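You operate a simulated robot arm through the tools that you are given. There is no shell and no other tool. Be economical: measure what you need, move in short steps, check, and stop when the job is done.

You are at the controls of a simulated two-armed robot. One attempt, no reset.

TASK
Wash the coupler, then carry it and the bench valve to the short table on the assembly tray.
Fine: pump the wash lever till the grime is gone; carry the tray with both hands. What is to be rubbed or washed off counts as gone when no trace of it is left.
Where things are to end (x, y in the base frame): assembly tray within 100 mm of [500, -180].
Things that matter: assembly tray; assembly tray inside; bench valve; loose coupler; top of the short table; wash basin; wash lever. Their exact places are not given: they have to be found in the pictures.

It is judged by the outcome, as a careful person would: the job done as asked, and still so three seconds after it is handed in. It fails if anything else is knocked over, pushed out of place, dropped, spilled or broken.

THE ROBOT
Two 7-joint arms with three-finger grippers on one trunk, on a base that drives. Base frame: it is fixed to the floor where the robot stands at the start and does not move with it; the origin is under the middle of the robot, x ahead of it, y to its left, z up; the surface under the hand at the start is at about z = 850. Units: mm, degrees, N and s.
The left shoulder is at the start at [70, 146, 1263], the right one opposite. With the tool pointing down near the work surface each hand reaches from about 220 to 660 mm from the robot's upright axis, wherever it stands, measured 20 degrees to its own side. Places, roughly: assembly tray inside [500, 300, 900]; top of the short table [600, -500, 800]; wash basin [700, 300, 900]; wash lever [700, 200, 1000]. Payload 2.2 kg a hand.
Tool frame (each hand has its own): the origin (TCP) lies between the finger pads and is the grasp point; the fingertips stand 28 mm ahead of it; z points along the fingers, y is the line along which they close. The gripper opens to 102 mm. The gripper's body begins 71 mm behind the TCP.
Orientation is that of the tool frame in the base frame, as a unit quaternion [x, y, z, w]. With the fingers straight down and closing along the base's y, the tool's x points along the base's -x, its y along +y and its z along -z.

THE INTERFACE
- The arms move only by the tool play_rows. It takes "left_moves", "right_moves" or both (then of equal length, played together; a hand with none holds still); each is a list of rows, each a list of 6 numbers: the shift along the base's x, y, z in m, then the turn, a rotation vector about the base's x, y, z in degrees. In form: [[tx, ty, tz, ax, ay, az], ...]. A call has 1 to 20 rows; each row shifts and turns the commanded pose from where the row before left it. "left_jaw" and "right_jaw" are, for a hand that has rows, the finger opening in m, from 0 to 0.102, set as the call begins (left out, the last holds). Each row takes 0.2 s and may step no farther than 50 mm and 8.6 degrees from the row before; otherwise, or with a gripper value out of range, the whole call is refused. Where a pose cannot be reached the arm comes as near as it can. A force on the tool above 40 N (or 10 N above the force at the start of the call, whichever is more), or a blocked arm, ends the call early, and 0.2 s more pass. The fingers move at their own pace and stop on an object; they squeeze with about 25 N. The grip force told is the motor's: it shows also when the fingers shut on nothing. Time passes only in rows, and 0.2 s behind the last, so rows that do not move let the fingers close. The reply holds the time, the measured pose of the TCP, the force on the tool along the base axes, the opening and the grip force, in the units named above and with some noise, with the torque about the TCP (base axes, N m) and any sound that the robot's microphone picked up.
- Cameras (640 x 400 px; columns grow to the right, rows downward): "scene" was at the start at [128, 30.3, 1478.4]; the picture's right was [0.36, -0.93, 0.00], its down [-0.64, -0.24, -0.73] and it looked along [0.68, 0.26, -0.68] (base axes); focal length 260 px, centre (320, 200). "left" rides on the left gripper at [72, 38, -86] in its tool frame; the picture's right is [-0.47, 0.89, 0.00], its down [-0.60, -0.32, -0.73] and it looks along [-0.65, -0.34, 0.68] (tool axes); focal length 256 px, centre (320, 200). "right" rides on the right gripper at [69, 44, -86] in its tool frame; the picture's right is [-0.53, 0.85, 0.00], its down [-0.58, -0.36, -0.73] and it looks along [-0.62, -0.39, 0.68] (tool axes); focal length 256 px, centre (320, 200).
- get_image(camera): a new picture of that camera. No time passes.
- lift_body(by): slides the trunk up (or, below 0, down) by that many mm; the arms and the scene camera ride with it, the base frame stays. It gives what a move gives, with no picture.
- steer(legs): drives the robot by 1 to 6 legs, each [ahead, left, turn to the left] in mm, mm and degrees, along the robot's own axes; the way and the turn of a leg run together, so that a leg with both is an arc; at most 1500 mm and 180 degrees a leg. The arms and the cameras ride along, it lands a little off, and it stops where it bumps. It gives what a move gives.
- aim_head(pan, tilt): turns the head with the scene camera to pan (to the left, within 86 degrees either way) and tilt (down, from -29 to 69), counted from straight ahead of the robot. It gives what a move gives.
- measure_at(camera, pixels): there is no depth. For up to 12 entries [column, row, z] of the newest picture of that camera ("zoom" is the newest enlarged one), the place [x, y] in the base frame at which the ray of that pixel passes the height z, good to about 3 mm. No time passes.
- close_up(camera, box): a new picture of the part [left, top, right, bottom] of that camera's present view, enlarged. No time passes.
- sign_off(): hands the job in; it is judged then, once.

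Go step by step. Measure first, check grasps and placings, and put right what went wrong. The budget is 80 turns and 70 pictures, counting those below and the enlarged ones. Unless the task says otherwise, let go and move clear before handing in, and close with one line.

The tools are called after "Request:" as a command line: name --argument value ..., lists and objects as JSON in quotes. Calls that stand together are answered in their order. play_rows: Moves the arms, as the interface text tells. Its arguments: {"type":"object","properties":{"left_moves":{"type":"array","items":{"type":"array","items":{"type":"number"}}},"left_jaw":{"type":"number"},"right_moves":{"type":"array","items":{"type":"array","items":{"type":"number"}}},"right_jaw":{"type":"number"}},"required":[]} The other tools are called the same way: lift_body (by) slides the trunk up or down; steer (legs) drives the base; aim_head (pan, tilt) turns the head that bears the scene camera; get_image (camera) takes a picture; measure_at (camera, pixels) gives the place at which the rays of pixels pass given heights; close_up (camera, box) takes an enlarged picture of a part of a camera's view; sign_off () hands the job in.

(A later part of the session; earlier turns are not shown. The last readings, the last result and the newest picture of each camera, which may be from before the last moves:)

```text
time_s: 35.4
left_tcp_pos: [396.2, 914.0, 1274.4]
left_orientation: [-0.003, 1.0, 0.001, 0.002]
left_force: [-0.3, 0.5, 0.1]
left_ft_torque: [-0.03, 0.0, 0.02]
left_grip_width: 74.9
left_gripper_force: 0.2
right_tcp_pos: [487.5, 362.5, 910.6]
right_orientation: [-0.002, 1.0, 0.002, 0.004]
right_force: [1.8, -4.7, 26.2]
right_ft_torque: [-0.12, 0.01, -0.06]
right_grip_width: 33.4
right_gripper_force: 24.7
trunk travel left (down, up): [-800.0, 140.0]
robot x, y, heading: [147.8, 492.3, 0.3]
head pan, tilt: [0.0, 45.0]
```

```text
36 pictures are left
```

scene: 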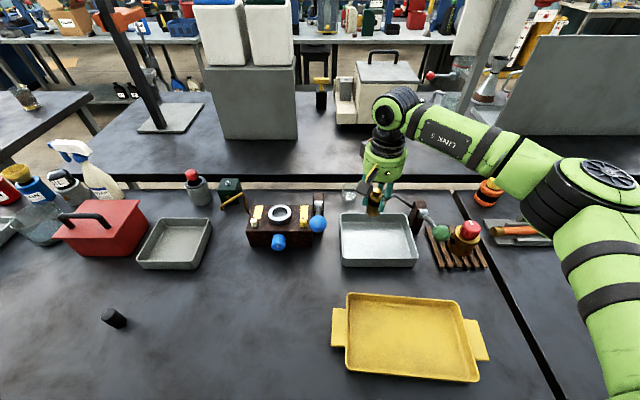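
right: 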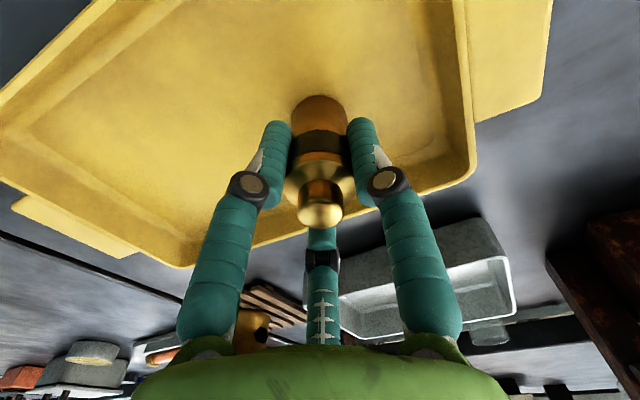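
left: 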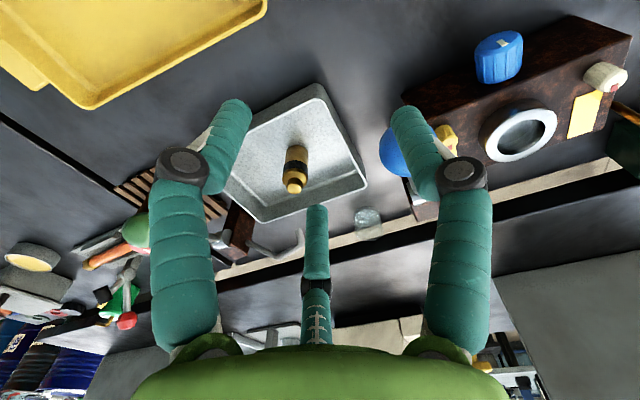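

It has touched down (26 N at z≈910). I'll ease up 2 mm, open and lift clear.

Request:
play_rows --right_moves '[[0, 0, 0.002, 0, 0, 0], [0, 0, 0, 0, 0, 0]]'

Request:
play_rows --right_moves '[[0, 0, 0, 0, 0, 0], [0, 0, 0, 0, 0, 0], [0, 0, 0.02, 0, 0, 0], [0, 0, 0.03, 0, 0, 0], [0, 0, 0.04, 0, 0, 0], [0, 0, 0.04, 0, 0, 0], [0, 0, 0, 0, 0, 0]]' --right_jaw 0.07

Request:
get_image --camera "right"

Request:
close_up --camera "scene" --box '[320, 200, 510, 390]'

```text
time_s: 36.0
left_tcp_pos: [398.4, 914.0, 1274.7]
left_orientation: [-0.003, 1.0, 0.001, 0.001]
left_force: [-1.1, 0.1, 0.4]
left_ft_torque: [0.01, 0.0, -0.06]
left_grip_width: 74.9
left_gripper_force: 0.1
right_tcp_pos: [486.4, 361.6, 911.7]
right_orientation: [-0.002, 1.0, 0.002, 0.002]
right_force: [6.6, -4.5, 19.0]
right_ft_torque: [-0.14, -0.27, 0.01]
right_grip_width: 32.9
right_gripper_force: 24.5
trunk travel left (down, up): [-800.0, 140.0]
robot x, y, heading: [145.1, 495.4, 0.2]
head pan, tilt: [0.0, 45.0]
```

```text
time_s: 37.6
left_tcp_pos: [399.6, 913.6, 1273.3]
left_orientation: [-0.002, 1.0, 0.0, 0.001]
left_force: [-0.4, 0.1, 0.3]
left_ft_torque: [-0.02, -0.02, 0.01]
left_grip_width: 75.1
left_gripper_force: 0.1
right_tcp_pos: [489.1, 362.2, 1042.4]
right_orientation: [-0.002, 1.0, 0.001, 0.001]
right_force: [-0.9, -0.1, 0.0]
right_ft_torque: [0.0, -0.02, -0.02]
right_grip_width: 69.7
right_gripper_force: 0.0
trunk travel left (down, up): [-800.0, 140.0]
robot x, y, heading: [146.3, 493.8, 0.1]
head pan, tilt: [0.0, 45.0]
```

```text
35 pictures are left
```

right: 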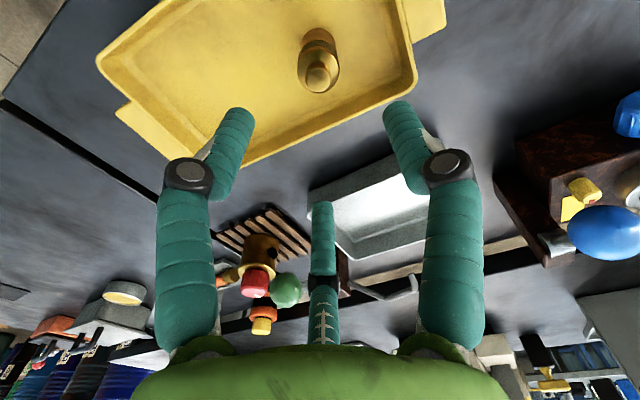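

```text
2.11 times, centred on (415, 295) of scene
```

zoom: 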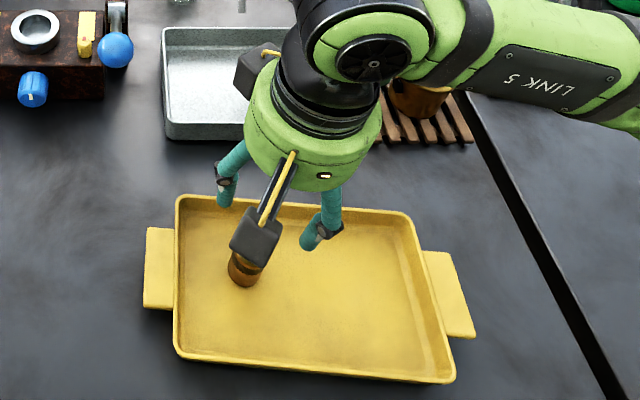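

The coupler is standing in the tray. Next is the valve at roughly (685,105), so I'll drive back to the spot already known to be clear, about (96,295).

Request:
steer --legs '[[-48, 0, 0], [0, -205, 0]]'

Request:
play_rows --right_moves '[[0.03, -0.01, 0.02, 0, 0, 0], [0.03, -0.01, 0.02, 0, 0, 0], [0.03, -0.01, 0.02, 0, 0, 0], [0.03, -0.01, 0.02, 0, 0, 0], [0, 0, 0, 0, 0, 0]]' --right_jaw 0.1

Request:
get_image --camera "right"

Request:
get_image --camera "scene"

```text
time_s: 39.8
left_tcp_pos: [350.7, 708.6, 1272.2]
left_orientation: [-0.001, 1.0, -0.001, 0.001]
left_force: [0.6, 0.9, -0.1]
left_ft_torque: [-0.05, 0.02, 0.01]
left_grip_width: 74.9
left_gripper_force: 0.1
right_tcp_pos: [437.4, 156.8, 1042.3]
right_orientation: [-0.001, 1.0, 0.0, 0.0]
right_force: [0.3, 0.2, -0.3]
right_ft_torque: [-0.02, 0.04, 0.01]
right_grip_width: 69.9
right_gripper_force: 0.0
trunk travel left (down, up): [-800.0, 140.0]
robot x, y, heading: [92.8, 288.4, 0.2]
head pan, tilt: [0.0, 45.0]
```

```text
time_s: 41.0
left_tcp_pos: [350.8, 707.1, 1272.8]
left_orientation: [-0.001, 1.0, 0.0, 0.001]
left_force: [-0.2, 0.0, -0.2]
left_ft_torque: [0.01, 0.03, -0.01]
left_grip_width: 74.9
left_gripper_force: 0.1
right_tcp_pos: [560.8, 115.9, 1123.5]
right_orientation: [-0.002, 1.0, 0.0, 0.001]
right_force: [0.4, 0.3, 0.2]
right_ft_torque: [0.0, -0.01, 0.0]
right_grip_width: 99.7
right_gripper_force: 0.1
trunk travel left (down, up): [-800.0, 140.0]
robot x, y, heading: [95.5, 286.1, -0.1]
head pan, tilt: [0.0, 45.0]
```

```text
33 pictures are left
```

right: 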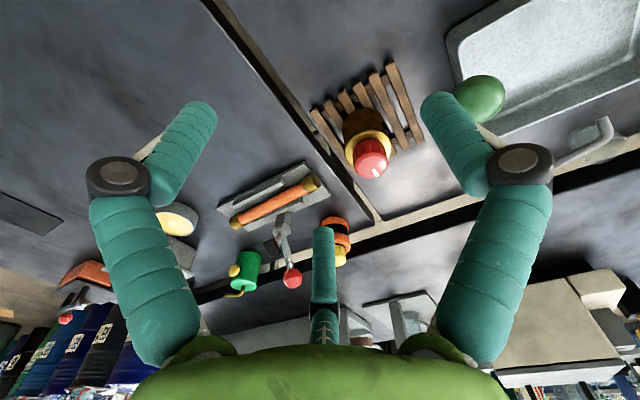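

```text
32 pictures are left
```

scene: 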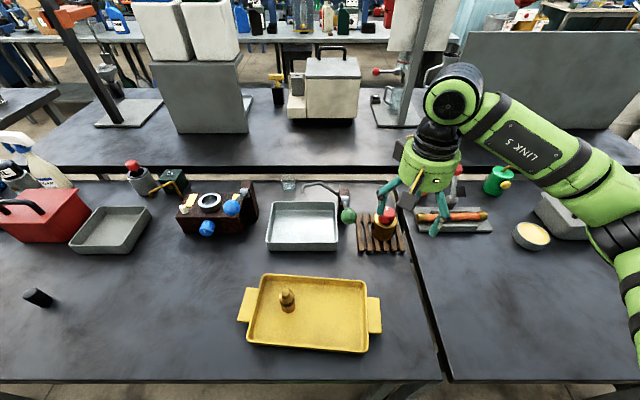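

The coupler still stands in the tray, and the valve shows at right (370,155) and scene (383,225). I'll enlarge both and measure.

Request:
close_up --camera "right" --box '[300, 60, 460, 190]'

Request:
measure_at --camera "right" --pixels '[[371, 164, 960], [371, 164, 950], [366, 148, 930], [360, 118, 880]]'

Request:
close_up --camera "scene" --box '[340, 180, 436, 260]'

Request:
measure_at --camera "zoom" --pixels '[[320, 200, 960], [320, 200, 930], [320, 200, 900], [320, 200, 870]]'

```text
3.08 times, centred on (380, 125) of right
```

zoom: 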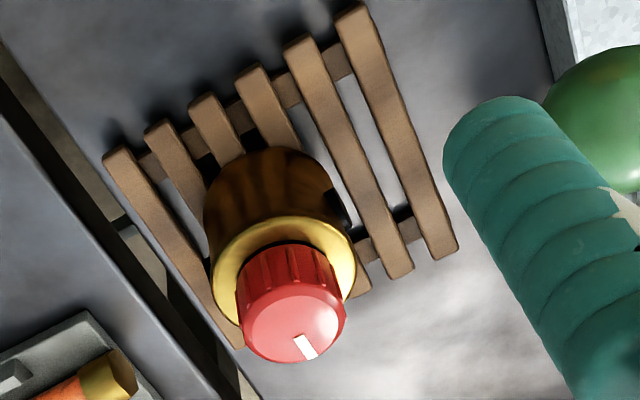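

```text
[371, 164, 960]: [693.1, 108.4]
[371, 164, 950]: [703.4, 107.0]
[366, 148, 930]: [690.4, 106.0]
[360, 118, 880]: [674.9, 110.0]
```

```text
5.00 times, centred on (388, 220) of scene
```

zoom: 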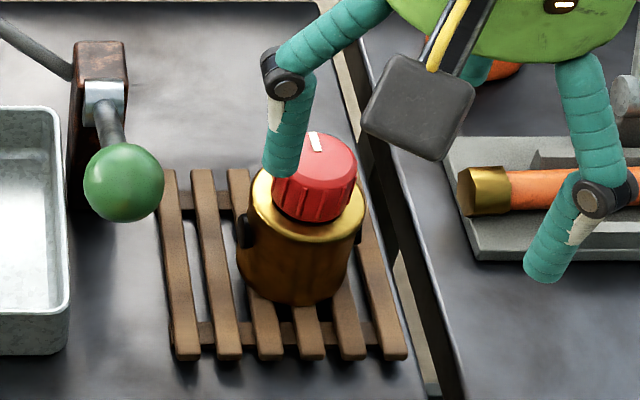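

```text
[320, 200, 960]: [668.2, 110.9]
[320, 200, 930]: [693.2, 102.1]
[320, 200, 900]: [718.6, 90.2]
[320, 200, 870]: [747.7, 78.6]
```

I'll measure the valve's knob top, flange and base in both views.

Request:
measure_at --camera "zoom" --pixels '[[316, 160, 960], [316, 160, 950], [316, 160, 970], [308, 205, 930], [308, 205, 920], [293, 285, 870], [240, 285, 870], [345, 285, 870], [252, 205, 925], [364, 205, 925], [270, 185, 960], [357, 185, 960]]'

Request:
measure_at --camera "right" --pixels '[[371, 163, 970], [371, 163, 980], [368, 146, 930], [368, 146, 920], [363, 125, 890]]'

```text
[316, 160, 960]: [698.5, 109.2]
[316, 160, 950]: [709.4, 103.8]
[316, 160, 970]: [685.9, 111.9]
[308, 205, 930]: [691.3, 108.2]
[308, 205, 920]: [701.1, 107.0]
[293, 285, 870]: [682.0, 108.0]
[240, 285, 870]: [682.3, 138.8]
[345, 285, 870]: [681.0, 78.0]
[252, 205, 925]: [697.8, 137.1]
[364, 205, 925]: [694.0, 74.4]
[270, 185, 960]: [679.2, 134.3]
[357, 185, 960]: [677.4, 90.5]
```

```text
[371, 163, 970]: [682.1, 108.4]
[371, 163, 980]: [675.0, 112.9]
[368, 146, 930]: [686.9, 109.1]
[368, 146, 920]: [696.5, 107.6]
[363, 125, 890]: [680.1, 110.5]
```

The valve is centred at about (693,108): body about 61 mm across, flange top z≈928, knob top z≈963, with ports facing ±y. I'll turn the right hand +90° so that it closes along x, clear of the ports, and move above the valve.

Request:
play_rows --right_moves '[[0.012, -0.001, 0, 0, 0, 8.2], [0.012, -0.001, 0, 0, 0, 8.2], [0.012, -0.001, 0, 0, 0, 8.2], [0.012, -0.001, 0, 0, 0, 8.2], [0.012, -0.001, 0, 0, 0, 8.2], [0.012, -0.001, 0, 0, 0, 8.2], [0.012, -0.001, 0, 0, 0, 8.2], [0.012, -0.001, 0, 0, 0, 8.2], [0.012, 0, 0, 0, 0, 8.2], [0.012, 0, 0, 0, 0, 8.2], [0.012, 0, 0, 0, 0, 8.0], [0, 0, 0, 0, 0, 0]]'

Request:
get_image --camera "right"

```text
time_s: 43.6
left_tcp_pos: [350.5, 706.8, 1272.9]
left_orientation: [-0.001, 1.0, 0.0, 0.001]
left_force: [0.3, 0.7, -0.3]
left_ft_torque: [-0.02, -0.02, -0.02]
left_grip_width: 74.8
left_gripper_force: 0.0
right_tcp_pos: [617.4, 109.7, 1121.7]
right_orientation: [-0.352, 0.936, 0.001, 0.001]
right_force: [0.0, 0.2, -0.3]
right_ft_torque: [0.0, -0.03, -0.01]
right_grip_width: 99.8
right_gripper_force: 0.1
right hand out of reach, approached as far as the arm can: row 6, 7, 8, 9, 10, 11
trunk travel left (down, up): [-800.0, 140.0]
robot x, y, heading: [96.5, 285.5, 0.0]
head pan, tilt: [0.0, 45.0]
```

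```text
29 pictures are left
```

right: 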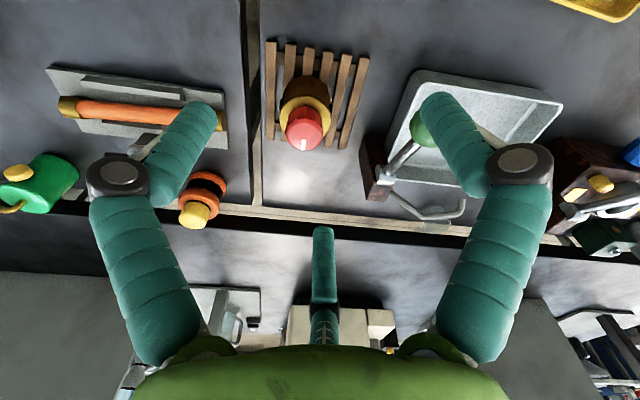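

The arm stopped at about 41° of turn because reach is shorter at this height. That angle already clears the ports, so I'll go lower while moving over the valve.

Request:
play_rows --right_moves '[[0.0, 0, -0.03, 0, 0, 0], [0.01, 0, -0.03, 0, 0, 0], [0.022, 0, -0.015, 0, 0, 0], [0.022, 0, -0.01, 0, 0, 0], [0.022, -0.001, 0, 0, 0, 0], [0, 0, 0, 0, 0, 0]]'

Request:
get_image --camera "right"

```text
time_s: 45.0
left_tcp_pos: [350.0, 706.2, 1274.1]
left_orientation: [-0.001, 1.0, 0.0, 0.001]
left_force: [0.4, 0.3, 0.5]
left_ft_torque: [0.01, 0.01, -0.01]
left_grip_width: 75.1
left_gripper_force: 0.0
right_tcp_pos: [626.5, 109.8, 1063.0]
right_orientation: [-0.351, 0.936, 0.001, 0.0]
right_force: [0.0, 0.4, 0.0]
right_ft_torque: [-0.05, -0.01, 0.0]
right_grip_width: 99.9
right_gripper_force: 0.1
right hand out of reach, approached as far as the arm can: row 3, 4, 5
trunk travel left (down, up): [-800.0, 140.0]
robot x, y, heading: [99.0, 291.2, -0.1]
head pan, tilt: [0.0, 45.0]
```

```text
28 pictures are left
```

right: 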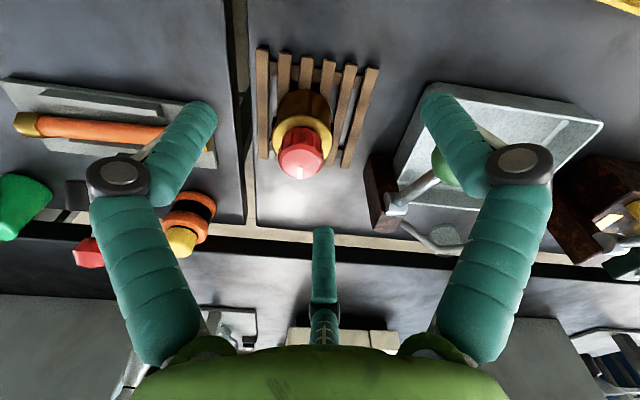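

Reach is the limit at this height. I'll go down to z≈1002, where the tips still clear the knob top, and try forward again.

Request:
play_rows --right_moves '[[0.0, 0, -0.03, 0, 0, 0], [0.0, 0, -0.03, 0, 0, 0], [0.02, 0, 0, 0, 0, 0], [0.02, 0, 0, 0, 0, 0], [0.02, 0, 0, 0, 0, 0], [0.007, -0.001, 0, 0, 0, 0], [0, 0, 0, 0, 0, 0]]'

```text
time_s: 46.6
left_tcp_pos: [351.4, 706.5, 1273.2]
left_orientation: [-0.001, 1.0, 0.0, 0.001]
left_force: [-0.1, 0.2, 0.2]
left_ft_torque: [0.03, -0.01, 0.01]
left_grip_width: 74.7
left_gripper_force: 0.1
right_tcp_pos: [633.7, 110.7, 1001.8]
right_orientation: [-0.348, 0.938, 0.0, 0.002]
right_force: [-1.0, 0.2, 0.5]
right_ft_torque: [0.02, -0.01, -0.02]
right_grip_width: 100.2
right_gripper_force: 0.0
right hand out of reach, approached as far as the arm can: row 3, 4, 5
trunk travel left (down, up): [-800.0, 140.0]
robot x, y, heading: [94.1, 290.1, 0.0]
head pan, tilt: [0.0, 45.0]
```

The hand is still short by about 60 mm. I'll undo the yaw so the fingers close along y on the flat port bosses, and tilt the fingers forward 20°, which pulls the wrist back and gives more reach.

Request:
play_rows --right_moves '[[-0.006, 0, 0.012, 0, 0, -8.2], [-0.006, 0, 0.012, 0, 0, -8.2], [-0.006, 0, 0.012, 0, 0, -8.2], [0, 0, 0, 0, 0, -8.2], [0, 0, 0, 0, 0, -8.0], [0, 0, 0, 0, -7, 0], [0, 0, 0, 0, -7, 0], [0, 0, 0, 0, -6, 0], [0.025, 0, -0.01, 0, 0, 0], [0.025, -0.001, -0.01, 0, 0, 0], [0.02, -0.001, -0.01, 0, 0, 0], [0, 0, 0, 0, 0, 0]]' --right_jaw 0.085

Request:
get_image --camera "right"

Request:
close_up --camera "scene" --box '[324, 160, 452, 260]'

```text
time_s: 49.2
left_tcp_pos: [350.7, 707.3, 1272.8]
left_orientation: [-0.001, 1.0, 0.0, 0.001]
left_force: [-0.3, -0.3, 1.3]
left_ft_torque: [-0.02, -0.03, 0.0]
left_grip_width: 74.8
left_gripper_force: 0.0
right_tcp_pos: [686.5, 109.2, 1007.1]
right_orientation: [-0.002, 0.985, 0.0, 0.174]
right_force: [0.4, -0.3, 0.2]
right_ft_torque: [-0.05, 0.04, 0.01]
right_grip_width: 84.6
right_gripper_force: 0.0
trunk travel left (down, up): [-800.0, 140.0]
robot x, y, heading: [95.1, 287.9, 0.2]
head pan, tilt: [0.0, 45.0]
```

```text
27 pictures are left
```

right: 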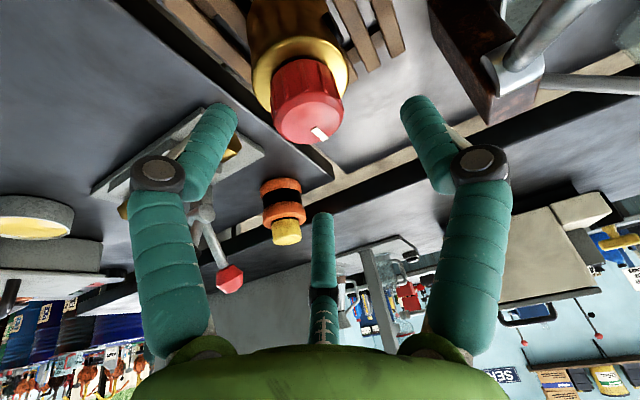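

```text
4.00 times, centred on (388, 210) of scene
```

zoom: 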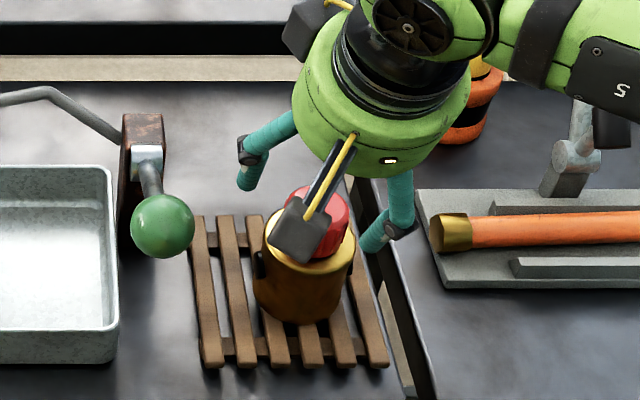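

The tilted hand reaches. I'll refine the valve position from this nearer view.

Request:
measure_at --camera "right" --pixels '[[308, 117, 963], [308, 117, 955], [300, 65, 928], [300, 65, 920], [254, 75, 925], [347, 75, 925]]'

Request:
measure_at --camera "zoom" --pixels '[[297, 300, 870], [297, 300, 880], [260, 265, 905], [350, 265, 905]]'

```text
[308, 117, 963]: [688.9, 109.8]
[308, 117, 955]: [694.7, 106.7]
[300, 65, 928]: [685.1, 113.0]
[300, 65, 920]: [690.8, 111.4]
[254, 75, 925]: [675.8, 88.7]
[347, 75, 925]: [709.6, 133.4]
```

```text
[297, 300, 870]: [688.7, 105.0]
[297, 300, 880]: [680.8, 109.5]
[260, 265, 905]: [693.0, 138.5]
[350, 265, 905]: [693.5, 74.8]
```

The valve centre is about (690,108). I'll lower around it stepwise, watching the force.

Request:
play_rows --right_moves '[[0.0035, -0.0005, -0.02, 0, 0, 0], [0, 0, -0.015, 0, 0, 0], [0, 0, -0.01, 0, 0, 0], [0, 0, -0.01, 0, 0, 0], [0, 0, -0.01, 0, 0, 0], [0, 0, -0.008, 0, 0, 0], [0, 0, -0.008, 0, 0, 0], [0, 0, 0, 0, 0, 0]]'

Request:
get_image --camera "right"

```text
time_s: 51.0
left_tcp_pos: [350.7, 707.0, 1272.9]
left_orientation: [0.0, 1.0, 0.0, 0.002]
left_force: [-0.3, -0.4, 0.5]
left_ft_torque: [0.02, 0.0, 0.01]
left_grip_width: 75.0
left_gripper_force: 0.1
right_tcp_pos: [689.8, 107.3, 926.7]
right_orientation: [-0.003, 0.985, 0.0, 0.174]
right_force: [0.0, 1.0, -0.1]
right_ft_torque: [-0.02, -0.04, 0.05]
right_grip_width: 84.9
right_gripper_force: 0.0
trunk travel left (down, up): [-800.0, 140.0]
robot x, y, heading: [92.7, 288.8, -0.0]
head pan, tilt: [0.0, 45.0]
```

```text
25 pictures are left
```

right: 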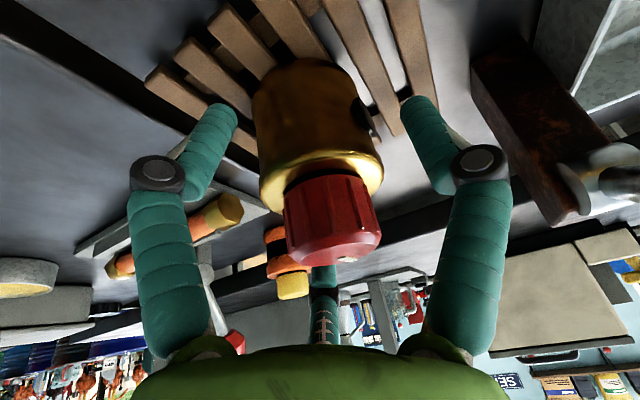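

There is no contact and the valve is centred. I'll lower 15 mm more and close.

Request:
play_rows --right_moves '[[0, 0, -0.005, 0, 0, 0], [0, 0, -0.005, 0, 0, 0], [0, 0, -0.005, 0, 0, 0], [0, 0, 0, 0, 0, 0]]'

Request:
play_rows --right_moves '[[0, 0, 0, 0, 0, 0], [0, 0, 0, 0, 0, 0], [0, 0, 0, 0, 0, 0]]' --right_jaw 0.0

Request:
play_rows --right_moves '[[0, 0, 0.01, 0, 0, 0], [0, 0, 0.015, 0, 0, 0], [0, 0, 0, 0, 0, 0]]'

Request:
get_image --camera "right"

```text
time_s: 52.0
left_tcp_pos: [352.0, 706.4, 1273.6]
left_orientation: [-0.001, 1.0, 0.0, 0.001]
left_force: [-0.2, 0.3, 0.3]
left_ft_torque: [0.01, -0.01, -0.02]
left_grip_width: 74.9
left_gripper_force: 0.1
right_tcp_pos: [689.8, 107.8, 912.1]
right_orientation: [-0.002, 0.985, 0.0, 0.175]
right_force: [2.0, -1.4, 1.2]
right_ft_torque: [-0.01, -0.04, 0.02]
right_grip_width: 87.3
right_gripper_force: 2.2
trunk travel left (down, up): [-800.0, 140.0]
robot x, y, heading: [94.1, 289.5, -0.2]
head pan, tilt: [0.0, 45.0]
```

```text
time_s: 52.8
left_tcp_pos: [350.4, 706.4, 1274.5]
left_orientation: [0.0, 1.0, 0.001, 0.001]
left_force: [0.5, 0.7, -0.6]
left_ft_torque: [0.0, 0.02, -0.02]
left_grip_width: 75.2
left_gripper_force: 0.2
right_tcp_pos: [689.6, 109.4, 913.3]
right_orientation: [-0.003, 0.984, 0.0, 0.176]
right_force: [5.1, -2.2, 11.2]
right_ft_torque: [-0.13, 0.23, 0.01]
right_grip_width: 68.8
right_gripper_force: 25.5
trunk travel left (down, up): [-800.0, 140.0]
robot x, y, heading: [97.2, 285.4, -0.1]
head pan, tilt: [0.0, 45.0]
```

```text
time_s: 53.6
left_tcp_pos: [350.9, 706.9, 1273.0]
left_orientation: [-0.001, 1.0, 0.0, 0.001]
left_force: [-0.8, -0.1, 0.5]
left_ft_torque: [0.0, 0.03, 0.05]
left_grip_width: 74.9
left_gripper_force: 0.1
right_tcp_pos: [690.2, 108.6, 936.8]
right_orientation: [-0.003, 0.985, 0.0, 0.172]
right_force: [-0.7, -0.1, -3.5]
right_ft_torque: [0.01, 0.04, -0.04]
right_grip_width: 68.7
right_gripper_force: 24.8
trunk travel left (down, up): [-800.0, 140.0]
robot x, y, heading: [94.2, 281.7, 0.1]
head pan, tilt: [0.0, 45.0]
```

```text
24 pictures are left
```

right: 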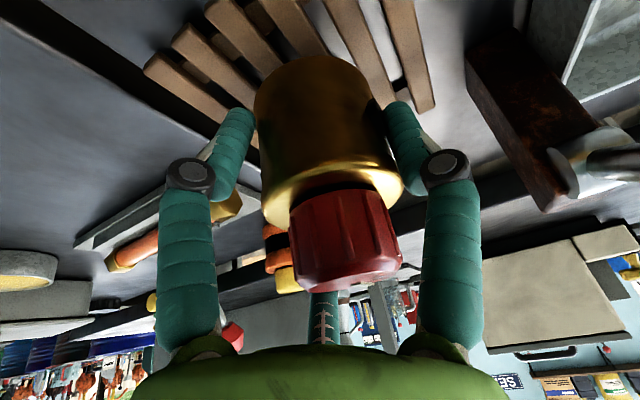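

The valve is held (68.7 mm across the ports, about 3.5 N). I'll lift it, bring it back in x first to clear the lever, then across over the right half of the tray.

Request:
play_rows --right_moves '[[0, 0, 0.025, 0, 0, 0], [0, 0, 0.03, 0, 0, 0], [0, 0, 0.03, 0, 0, 0], [-0.03, 0, 0, 0, 0, 0], [-0.036, 0, 0, 0, 0, 0], [-0.036, 0, 0, 0, 0, 0], [-0.036, 0, 0, 0, 0, 0], [-0.036, 0, 0, 0, 0, 0], [-0.034, 0, 0, 0, 0, 0], [0, 0.035, 0, 0, 0, 0], [0, 0.04, 0, 0, 0, 0], [0, 0.04, 0, 0, 0, 0], [0, 0.037, 0, 0, 0, 0], [0, 0, 0, 0, 0, 0]]'

Request:
get_image --camera "right"

Request:
get_image --camera "scene"

```text
time_s: 56.6
left_tcp_pos: [351.5, 705.0, 1273.2]
left_orientation: [-0.001, 1.0, 0.001, 0.001]
left_force: [0.0, -0.5, -0.3]
left_ft_torque: [0.02, -0.04, -0.01]
left_grip_width: 75.2
left_gripper_force: 0.0
right_tcp_pos: [481.2, 261.0, 1023.1]
right_orientation: [-0.002, 0.985, 0.0, 0.173]
right_force: [-0.8, -0.6, -3.8]
right_ft_torque: [-0.02, 0.03, 0.02]
right_grip_width: 68.4
right_gripper_force: 25.0
trunk travel left (down, up): [-800.0, 140.0]
robot x, y, heading: [100.6, 286.9, -0.0]
head pan, tilt: [0.0, 45.0]
```

```text
23 pictures are left
```

right: 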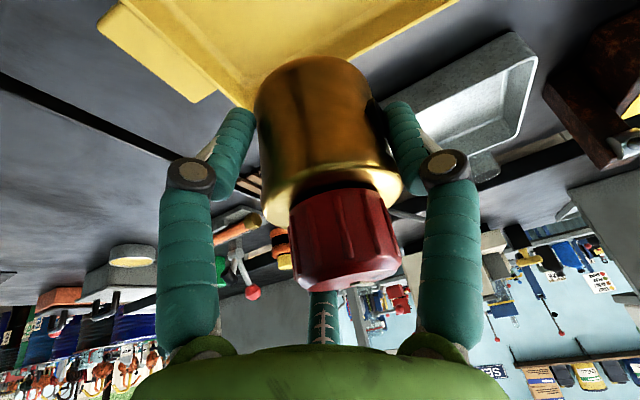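

```text
22 pictures are left
```

scene: 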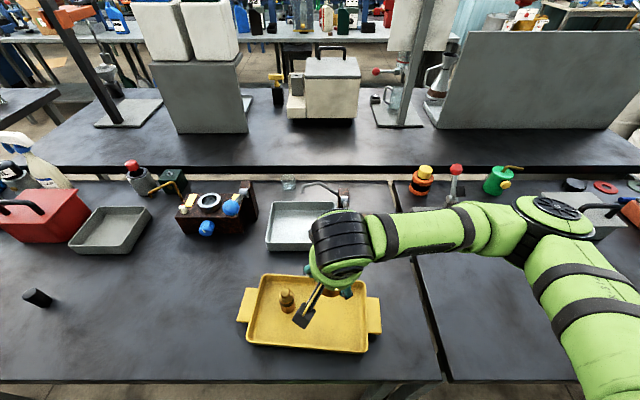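

The valve is above the tray's right half. I'll lower it to z≈920, then in small steps to contact.

Request:
play_rows --right_moves '[[0, 0, -0.03, 0, 0, 0], [0, 0, -0.03, 0, 0, 0], [0, 0, -0.025, 0, 0, 0], [0, 0, -0.015, 0, 0, 0], [0, 0, -0.006, 0, 0, 0], [0, 0, 0, 0, 0, 0]]'

Request:
play_rows --right_moves '[[0, 0, -0.004, 0, 0, 0], [0, 0, -0.004, 0, 0, 0], [0, 0, 0, 0, 0, 0]]'

Request:
play_rows --right_moves '[[0, 0, -0.003, 0, 0, 0], [0, 0, -0.003, 0, 0, 0], [0, 0, 0, 0, 0, 0]]'

```text
time_s: 58.0
left_tcp_pos: [351.7, 706.1, 1273.7]
left_orientation: [-0.001, 1.0, 0.0, 0.002]
left_force: [0.3, 0.7, 0.3]
left_ft_torque: [0.02, 0.01, 0.04]
left_grip_width: 75.0
left_gripper_force: 0.0
right_tcp_pos: [481.4, 261.9, 915.9]
right_orientation: [-0.004, 0.985, 0.001, 0.174]
right_force: [-0.8, -0.4, -4.1]
right_ft_torque: [-0.03, 0.04, -0.01]
right_grip_width: 68.4
right_gripper_force: 24.9
trunk travel left (down, up): [-800.0, 140.0]
robot x, y, heading: [93.3, 286.7, -0.2]
head pan, tilt: [0.0, 45.0]
```

```text
time_s: 58.8
left_tcp_pos: [350.5, 707.0, 1271.7]
left_orientation: [-0.001, 1.0, 0.0, 0.0]
left_force: [-0.2, 0.6, 0.2]
left_ft_torque: [0.0, 0.02, 0.01]
left_grip_width: 74.9
left_gripper_force: 0.1
right_tcp_pos: [482.6, 261.0, 908.6]
right_orientation: [-0.002, 0.985, 0.0, 0.173]
right_force: [0.1, -0.2, -5.2]
right_ft_torque: [-0.04, 0.05, 0.01]
right_grip_width: 68.7
right_gripper_force: 25.0
trunk travel left (down, up): [-800.0, 140.0]
robot x, y, heading: [92.9, 284.2, -0.1]
head pan, tilt: [0.0, 45.0]
```

```text
time_s: 59.6
left_tcp_pos: [350.4, 706.6, 1273.2]
left_orientation: [0.0, 1.0, 0.0, 0.001]
left_force: [0.7, 0.8, 0.6]
left_ft_torque: [0.0, 0.02, -0.01]
left_grip_width: 75.2
left_gripper_force: 0.1
right_tcp_pos: [484.0, 260.8, 904.6]
right_orientation: [-0.001, 0.984, 0.001, 0.177]
right_force: [0.8, -1.9, 14.8]
right_ft_torque: [-0.18, 0.49, 0.05]
right_grip_width: 68.4
right_gripper_force: 24.6
trunk travel left (down, up): [-800.0, 140.0]
robot x, y, heading: [92.7, 286.8, -0.1]
head pan, tilt: [0.0, 45.0]
```

It has touched down (15 N). I'll open and rise straight up the way I came.

Request:
play_rows --right_moves '[[0, 0, 0.001, 0, 0, 0], [0, 0, 0, 0, 0, 0], [0, 0, 0, 0, 0, 0]]' --right_jaw 0.085

Request:
play_rows --right_moves '[[0, 0, 0.015, 0, 0, 0], [0, 0, 0.025, 0, 0, 0], [0, 0, 0.03, 0, 0, 0], [0, 0, 0.04, 0, 0, 0], [0, -0.01, 0.04, 0, 0, 0], [-0.02, -0.03, 0.03, 0, 7, 0], [-0.02, -0.03, 0.03, 0, 7, 0], [-0.02, -0.03, 0.0, 0, 6, 0], [0, 0, 0, 0, 0, 0]]'

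Request:
get_image --camera "scene"

Request:
close_up --camera "right" --box '[0, 0, 640, 400]'

```text
time_s: 60.4
left_tcp_pos: [351.2, 707.2, 1272.7]
left_orientation: [-0.001, 1.0, 0.0, 0.001]
left_force: [0.9, 0.2, -0.1]
left_ft_torque: [0.02, 0.01, 0.02]
left_grip_width: 75.1
left_gripper_force: 0.0
right_tcp_pos: [481.6, 260.2, 902.5]
right_orientation: [-0.002, 0.985, 0.001, 0.175]
right_force: [0.2, -0.7, -0.3]
right_ft_torque: [-0.03, 0.01, 0.0]
right_grip_width: 85.1
right_gripper_force: 0.1
trunk travel left (down, up): [-800.0, 140.0]
robot x, y, heading: [95.8, 286.9, -0.1]
head pan, tilt: [0.0, 45.0]
```

```text
time_s: 62.4
left_tcp_pos: [351.4, 708.8, 1274.1]
left_orientation: [0.0, 1.0, -0.001, 0.001]
left_force: [0.2, 1.1, 0.2]
left_ft_torque: [0.02, 0.05, -0.01]
left_grip_width: 74.8
left_gripper_force: 0.1
right_tcp_pos: [420.7, 158.5, 1113.0]
right_orientation: [-0.002, 1.0, 0.001, 0.0]
right_force: [0.2, -0.3, -0.1]
right_ft_torque: [0.03, -0.01, -0.03]
right_grip_width: 84.6
right_gripper_force: 0.0
trunk travel left (down, up): [-800.0, 140.0]
robot x, y, heading: [95.3, 290.8, 0.1]
head pan, tilt: [0.0, 45.0]
```

```text
21 pictures are left
```

scene: 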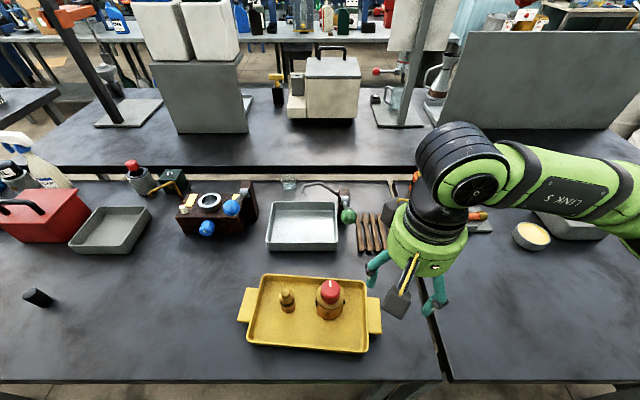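

```text
1.00 times, centred on (320, 200) of right (not enlarged: the box is as wide or as high as the picture)
```

zoom: 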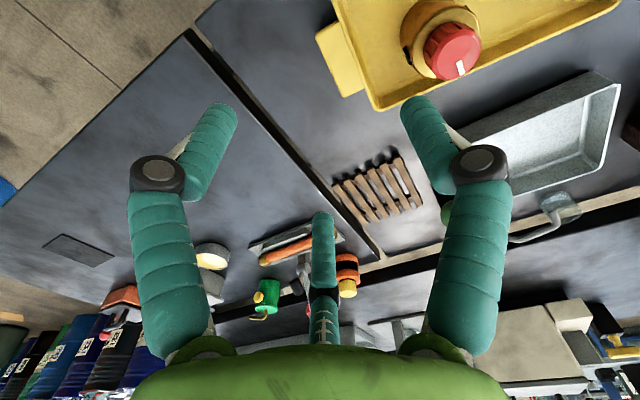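

Both parts stand in the tray. I'll look closely at the two handle tabs, at scene (247,304) and (374,314).

Request:
close_up --camera "scene" --box '[220, 250, 400, 362]'

Request:
measure_at --camera "scene" --pixels '[[237, 320, 875], [247, 288, 875], [256, 288, 875], [250, 320, 875], [367, 297, 875], [379, 297, 875], [382, 333, 875], [370, 334, 875], [237, 320, 890], [382, 333, 890]]'

Request:
get_image --camera "left"

```text
3.56 times, centred on (310, 306) of scene
```

zoom: 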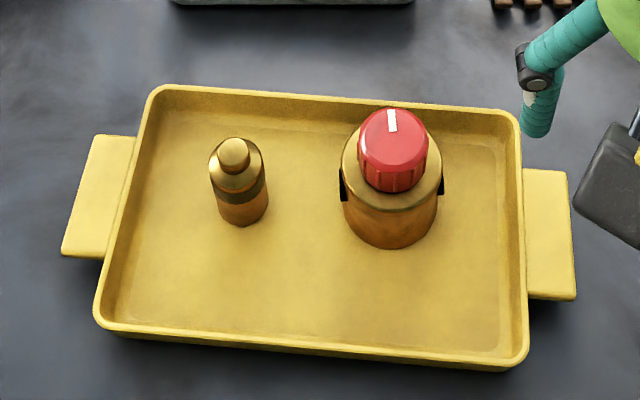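

```text
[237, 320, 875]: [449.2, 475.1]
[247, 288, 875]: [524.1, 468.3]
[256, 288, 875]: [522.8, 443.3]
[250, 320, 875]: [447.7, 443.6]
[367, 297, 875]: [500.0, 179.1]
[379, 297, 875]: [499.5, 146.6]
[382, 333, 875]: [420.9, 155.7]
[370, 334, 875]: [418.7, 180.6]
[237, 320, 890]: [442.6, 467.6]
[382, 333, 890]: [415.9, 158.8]
```

```text
18 pictures are left
```

left: 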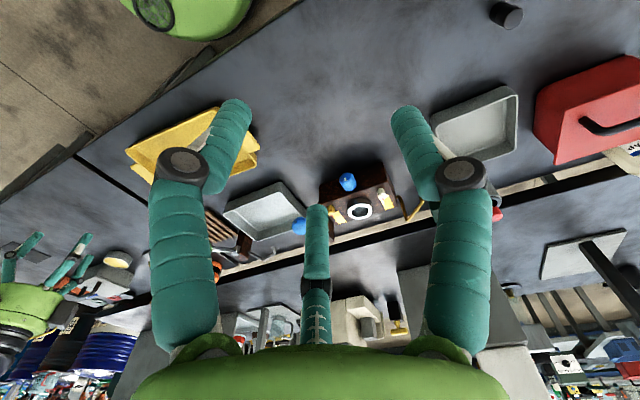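

The handles are centred at about (487,457) and (460,165), roughly 78 mm wide in x, with the tray turned about −5°. I'll bring both hands above them, turned so that the fingers close across each tab's width with the cameras facing outward.

Request:
play_rows --left_moves '[[0.0113, -0.0208, -0.0195, 0, 0, -7.94], [0.0113, -0.0208, -0.0195, 0, 0, -7.94], [0.0113, -0.0208, -0.0195, 0, 0, -7.94], [0.0113, -0.0208, -0.0195, 0, 0, -7.94], [0.0113, -0.0208, -0.0195, 0, 0, -7.94], [0.0113, -0.0208, -0.0195, 0, 0, -7.94], [0.0113, -0.0208, -0.0195, 0, 0, -7.94], [0.0113, -0.0208, -0.0195, 0, 0, -7.94], [0.0113, -0.0208, -0.0195, 0, 0, -7.94], [0.0113, -0.0208, -0.0195, 0, 0, -7.94], [0.0113, -0.0208, -0.0195, 0, 0, -7.94], [0.0113, -0.0208, -0.0195, 0, 0, -7.94], [0, 0, 0, 0, 0, 0]]' --right_moves '[[0.0033, 0.0005, -0.007, 0, 0, 7.06], [0.0033, 0.0005, -0.007, 0, 0, 7.06], [0.0033, 0.0005, -0.007, 0, 0, 7.06], [0.0033, 0.0005, -0.007, 0, 0, 7.06], [0.0033, 0.0005, -0.007, 0, 0, 7.06], [0.0033, 0.0005, -0.007, 0, 0, 7.06], [0.0033, 0.0005, -0.007, 0, 0, 7.06], [0.0033, 0.0005, -0.007, 0, 0, 7.06], [0.0033, 0.0005, -0.007, 0, 0, 7.06], [0.0033, 0.0005, -0.007, 0, 0, 7.06], [0.0033, 0.0005, -0.007, 0, 0, 7.06], [0.0033, 0.0005, -0.007, 0, 0, 7.06], [0, 0, 0, 0, 0, 0]]' --left_jaw 0.102 --right_jaw 0.102

Request:
get_image --camera "left"

Request:
get_image --camera "right"

```text
time_s: 65.2
left_tcp_pos: [488.4, 455.9, 1038.3]
left_orientation: [0.739, 0.674, 0.0, 0.0]
left_force: [0.2, -0.1, -0.1]
left_ft_torque: [0.03, -0.02, 0.0]
left_grip_width: 101.9
left_gripper_force: 0.1
right_tcp_pos: [442.1, 185.9, 1033.6]
right_orientation: [-0.668, 0.744, -0.007, 0.014]
right_force: [-0.2, -0.5, -0.3]
right_ft_torque: [0.02, -0.01, 0.01]
right_grip_width: 101.7
right_gripper_force: 0.1
right hand out of reach, approached as far as the arm can: row 11, 12
trunk travel left (down, up): [-800.0, 140.0]
robot x, y, heading: [93.3, 282.9, -0.1]
head pan, tilt: [0.0, 45.0]
```

```text
17 pictures are left
```

left: 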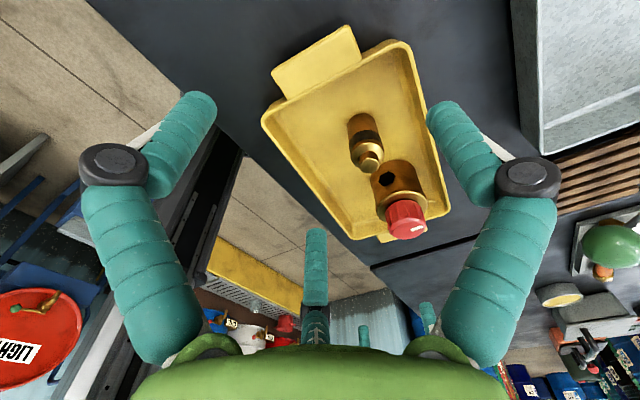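

```text
16 pictures are left
```

right: 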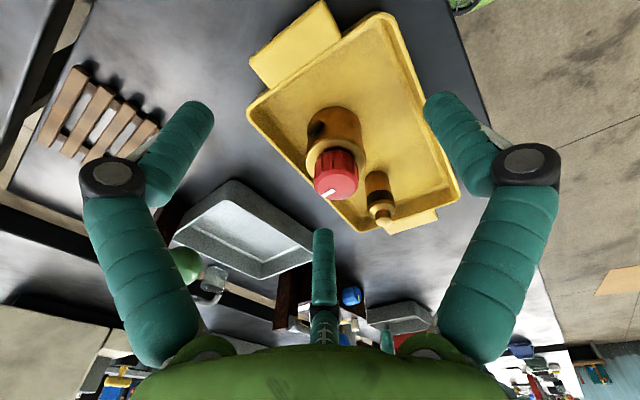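

The left hand is in place, but the right hand stops about 28 mm short on the way in. I'll shift the base 45 mm left, which puts the right handle further out on its own side, and try again.

Request:
steer --legs '[[0, 45, 0]]'

Request:
play_rows --left_moves '[[0, -0.022, 0, 0, 0, 0], [0, -0.022, 0, 0, 0, 0], [0, 0, 0, 0, 0, 0]]' --right_moves '[[0.006, -0.022, 0, 0, 0, 0], [0.006, -0.022, 0, 0, 0, 0], [0.006, -0.022, 0, 0, 0, 0]]'

```text
time_s: 66.1
left_tcp_pos: [490.2, 493.8, 1040.2]
left_orientation: [0.739, 0.673, 0.003, -0.001]
left_force: [0.0, -1.0, -0.2]
left_ft_torque: [0.1, 0.03, -0.02]
left_grip_width: 101.9
left_gripper_force: 0.1
right_tcp_pos: [443.4, 223.1, 1032.5]
right_orientation: [-0.666, 0.746, -0.004, 0.015]
right_force: [0.4, -1.1, -1.0]
right_ft_torque: [0.08, 0.02, -0.03]
right_grip_width: 102.0
right_gripper_force: 0.0
trunk travel left (down, up): [-800.0, 140.0]
robot x, y, heading: [92.5, 331.8, -0.2]
head pan, tilt: [0.0, 45.0]
```

```text
time_s: 66.9
left_tcp_pos: [489.7, 458.4, 1038.9]
left_orientation: [0.739, 0.674, -0.001, 0.002]
left_force: [-0.6, 0.2, -0.6]
left_ft_torque: [-0.04, 0.0, -0.01]
left_grip_width: 102.3
left_gripper_force: 0.1
right_tcp_pos: [441.4, 230.9, 1033.5]
right_orientation: [-0.666, 0.746, -0.007, 0.013]
right_force: [0.2, 0.8, -0.4]
right_ft_torque: [-0.01, 0.0, 0.02]
right_grip_width: 101.8
right_gripper_force: 0.2
right hand out of reach, approached as far as the arm can: row 1, 2, 3
trunk travel left (down, up): [-800.0, 140.0]
robot x, y, heading: [94.5, 329.7, -0.0]
head pan, tilt: [0.0, 45.0]
```

The right arm is caught in a poor joint branch. I'll swing it out wide and unturned, mirroring where the left arm came from, and then bring it back in while turning.

Request:
play_rows --right_moves '[[0, 0, 0.02, 0, 0, -7], [-0.008, -0.03, 0.02, 0, 0, -7], [-0.008, -0.03, 0.02, 0, 0, -7], [-0.008, -0.03, 0.02, 0, 0, -7], [-0.008, -0.03, 0.02, 0, 0, -7], [-0.008, -0.03, 0.02, 0, 0, -7], [-0.008, -0.03, 0.02, 0, 0, -7], [-0.008, -0.03, 0.02, 0, 0, -7], [-0.008, -0.03, 0.02, 0, 0, -7], [-0.008, -0.03, 0.02, 0, 0, -7], [-0.008, -0.03, 0.02, 0, 0, -7], [-0.008, -0.03, 0.02, 0, 0, -6.4], [0, 0, 0, 0, 0, 0]]'

```text
time_s: 69.7
left_tcp_pos: [489.4, 456.0, 1039.4]
left_orientation: [0.739, 0.674, -0.001, 0.001]
left_force: [0.0, -1.0, -0.3]
left_ft_torque: [0.0, 0.0, -0.02]
left_grip_width: 102.0
left_gripper_force: 0.1
right_tcp_pos: [414.2, -50.0, 1254.6]
right_orientation: [0.0, 1.0, -0.013, 0.006]
right_force: [-0.7, 0.3, -0.1]
right_ft_torque: [0.0, 0.03, 0.02]
right_grip_width: 102.4
right_gripper_force: 0.1
right hand out of reach, approached as far as the arm can: row 9, 10, 11, 12
trunk travel left (down, up): [-800.0, 140.0]
robot x, y, heading: [95.1, 329.3, -0.2]
head pan, tilt: [0.0, 45.0]
```

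I'll try turning here first, on the outer side, then come in.

Request:
play_rows --right_moves '[[0, 0.01, -0.02, 0, 0, 7.06], [0, 0.01, -0.02, 0, 0, 7.06], [0, 0.01, -0.02, 0, 0, 7.06], [0, 0.01, -0.02, 0, 0, 7.06], [0, 0.01, -0.02, 0, 0, 7.06], [0, 0.01, -0.02, 0, 0, 7.06], [0, 0.01, -0.02, 0, 0, 7.06], [0, 0.01, -0.02, 0, 0, 7.06], [0, 0.01, -0.02, 0, 0, 7.06], [0, 0.01, 0, 0, 0, 7.06], [0, 0.01, 0, 0, 0, 7.06], [0, 0.01, 0, 0, 0, 7.06], [0, 0, 0, 0, 0, 0]]'

```text
time_s: 72.5
left_tcp_pos: [489.2, 455.4, 1039.4]
left_orientation: [0.739, 0.673, 0.0, 0.001]
left_force: [-0.2, 0.6, 0.2]
left_ft_torque: [-0.01, 0.07, -0.02]
left_grip_width: 102.1
left_gripper_force: 0.0
right_tcp_pos: [441.2, 174.9, 1076.9]
right_orientation: [-0.616, 0.788, -0.003, 0.015]
right_force: [-0.3, -0.3, 0.7]
right_ft_torque: [-0.03, 0.03, -0.01]
right_grip_width: 102.2
right_gripper_force: 0.1
right hand out of reach, approached as far as the arm can: row 7, 8, 9, 10, 11, 12
trunk travel left (down, up): [-800.0, 140.0]
robot x, y, heading: [95.4, 328.9, -0.2]
head pan, tilt: [0.0, 45.0]
```

At this yaw the arm gets dragged inward. I'll unturn it fully near the middle, then go outward, and then retrace the mirror of the left arm's path.

Request:
play_rows --right_moves '[[0.0023, -0.0134, 0.0134, 0, 0, -7], [0.0023, -0.0134, 0.0134, 0, 0, -7], [0.0023, -0.0134, 0.0134, 0, 0, -7], [0.0023, -0.0134, 0.0134, 0, 0, -7], [0.0023, -0.0134, 0.0134, 0, 0, -7], [0.0023, -0.0134, 0.0134, 0, 0, -7], [0.0023, -0.0134, 0.0134, 0, 0, -7], [0.0023, -0.0134, 0.0134, 0, 0, -7], [0.0023, -0.0134, 0.0134, 0, 0, -7], [0.0023, -0.0134, 0.0134, 0, 0, -7], [0.0023, -0.0134, 0.0134, 0, 0, -6], [-0.022, -0.023, 0.01, 0, 0, 0], [-0.022, -0.023, 0.01, 0, 0, 0], [-0.022, -0.023, 0.01, 0, 0, 0], [-0.022, -0.023, 0.01, 0, 0, 0], [-0.022, -0.023, 0.01, 0, 0, 0], [0, 0, 0, 0, 0, 0]]'

Request:
get_image --camera "scene"

```text
time_s: 76.1
left_tcp_pos: [490.0, 455.5, 1039.2]
left_orientation: [0.739, 0.674, 0.0, 0.001]
left_force: [0.0, 0.5, -0.2]
left_ft_torque: [0.02, 0.0, -0.01]
left_grip_width: 102.1
left_gripper_force: 0.0
right_tcp_pos: [412.6, -46.0, 1256.9]
right_orientation: [-0.001, 1.0, -0.012, 0.01]
right_force: [0.3, 0.1, -0.2]
right_ft_torque: [-0.03, 0.0, 0.02]
right_grip_width: 102.1
right_gripper_force: 0.0
right hand out of reach, approached as far as the arm can: row 14, 15, 16
trunk travel left (down, up): [-800.0, 140.0]
robot x, y, heading: [94.9, 329.5, -0.1]
head pan, tilt: [0.0, 45.0]
```

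```text
15 pictures are left
```

scene: 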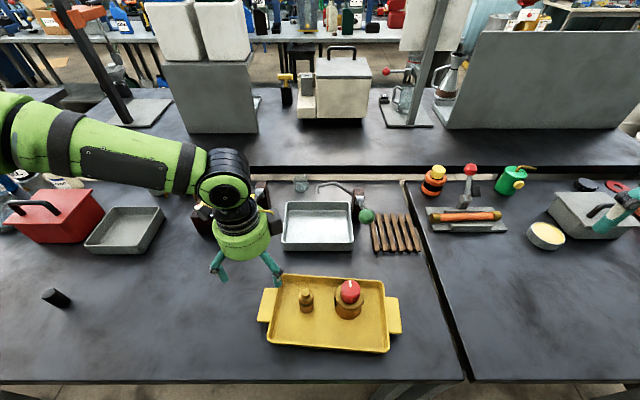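

The two wrists are not mirror images, so the right hand probably turns the other way. I'll turn it −95° instead and lean the palm outward 15° to keep its camera clear of the valve, well above the tray.

Request:
play_rows --right_moves '[[0.0039, 0.0172, -0.016, 0, 0, -7.94], [0.0039, 0.0172, -0.016, 0, 0, -7.94], [0.0039, 0.0172, -0.016, 0, 0, -7.94], [0.0039, 0.0172, -0.016, 0, 0, -7.94], [0.0039, 0.0172, -0.016, 0, 0, -7.94], [0.0039, 0.0172, -0.016, 0, 0, -7.94], [0.0039, 0.0172, -0.016, 0, 0, -7.94], [0.0039, 0.0172, -0.016, 0, 0, -7.94], [0.0039, 0.0172, -0.016, 0, 0, -7.94], [0.0039, 0.0172, -0.016, 0, 0, -7.94], [0.0039, 0.0172, -0.016, 0, 0, -7.94], [0.0039, 0.0168, -0.016, 0, 0, -7.94], [0, 0, 0, 7.5, -0.7, 0], [0, 0, 0, 7.5, -0.7, 0], [0, 0, 0, 0, 0, 0]]'

Request:
get_image --camera "right"

```text
time_s: 79.3
left_tcp_pos: [489.6, 457.5, 1040.0]
left_orientation: [0.739, 0.674, -0.001, 0.001]
left_force: [-0.2, -0.7, 0.0]
left_ft_torque: [-0.03, -0.02, 0.02]
left_grip_width: 102.0
left_gripper_force: 0.0
right_tcp_pos: [458.4, 160.8, 1064.7]
right_orientation: [0.732, 0.67, 0.081, -0.09]
right_force: [0.3, -0.6, 0.4]
right_ft_torque: [-0.01, 0.02, -0.02]
right_grip_width: 102.0
right_gripper_force: 0.0
trunk travel left (down, up): [-800.0, 140.0]
robot x, y, heading: [96.1, 326.9, -0.2]
head pan, tilt: [0.0, 45.0]
```

```text
14 pictures are left
```

right: 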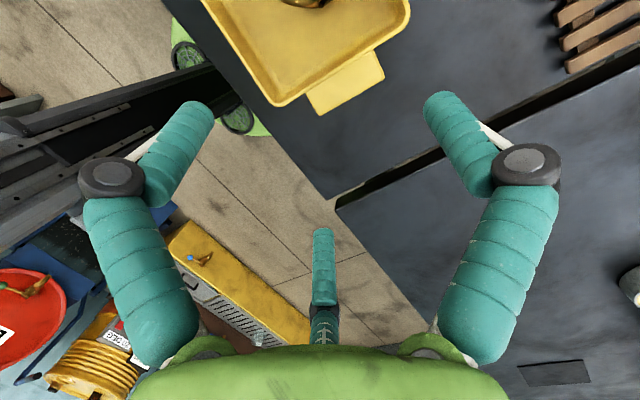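

The right hand reached the turned pose, and its camera sees the tab's outer corners at (318,114) and (384,78). I'll triangulate the tab height against the scene view.

Request:
measure_at --camera "right" --pixels '[[318, 114, 870], [318, 114, 890], [384, 78, 870], [384, 78, 890]]'

Request:
close_up --camera "scene" --box '[250, 260, 410, 360]'

```text
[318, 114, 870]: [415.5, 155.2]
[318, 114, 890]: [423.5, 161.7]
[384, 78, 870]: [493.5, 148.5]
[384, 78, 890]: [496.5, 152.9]
```

```text
4.00 times, centred on (330, 310) of scene
```

zoom: 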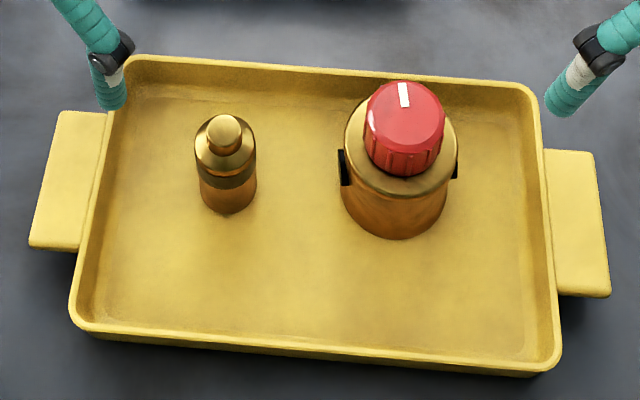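

Request:
measure_at --camera "zoom" --pixels '[[610, 293, 870], [610, 293, 880], [610, 293, 890], [592, 152, 870], [592, 152, 880], [592, 152, 890], [60, 112, 870], [60, 112, 880], [30, 243, 870], [30, 243, 880], [77, 250, 870], [560, 295, 870]]'

```text
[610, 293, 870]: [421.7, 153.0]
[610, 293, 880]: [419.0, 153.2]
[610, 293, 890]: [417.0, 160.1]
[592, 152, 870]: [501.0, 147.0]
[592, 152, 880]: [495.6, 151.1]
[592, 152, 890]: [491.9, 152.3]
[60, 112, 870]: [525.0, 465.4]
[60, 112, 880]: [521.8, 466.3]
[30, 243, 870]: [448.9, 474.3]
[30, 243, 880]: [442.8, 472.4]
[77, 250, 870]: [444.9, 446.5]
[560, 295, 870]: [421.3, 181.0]
```

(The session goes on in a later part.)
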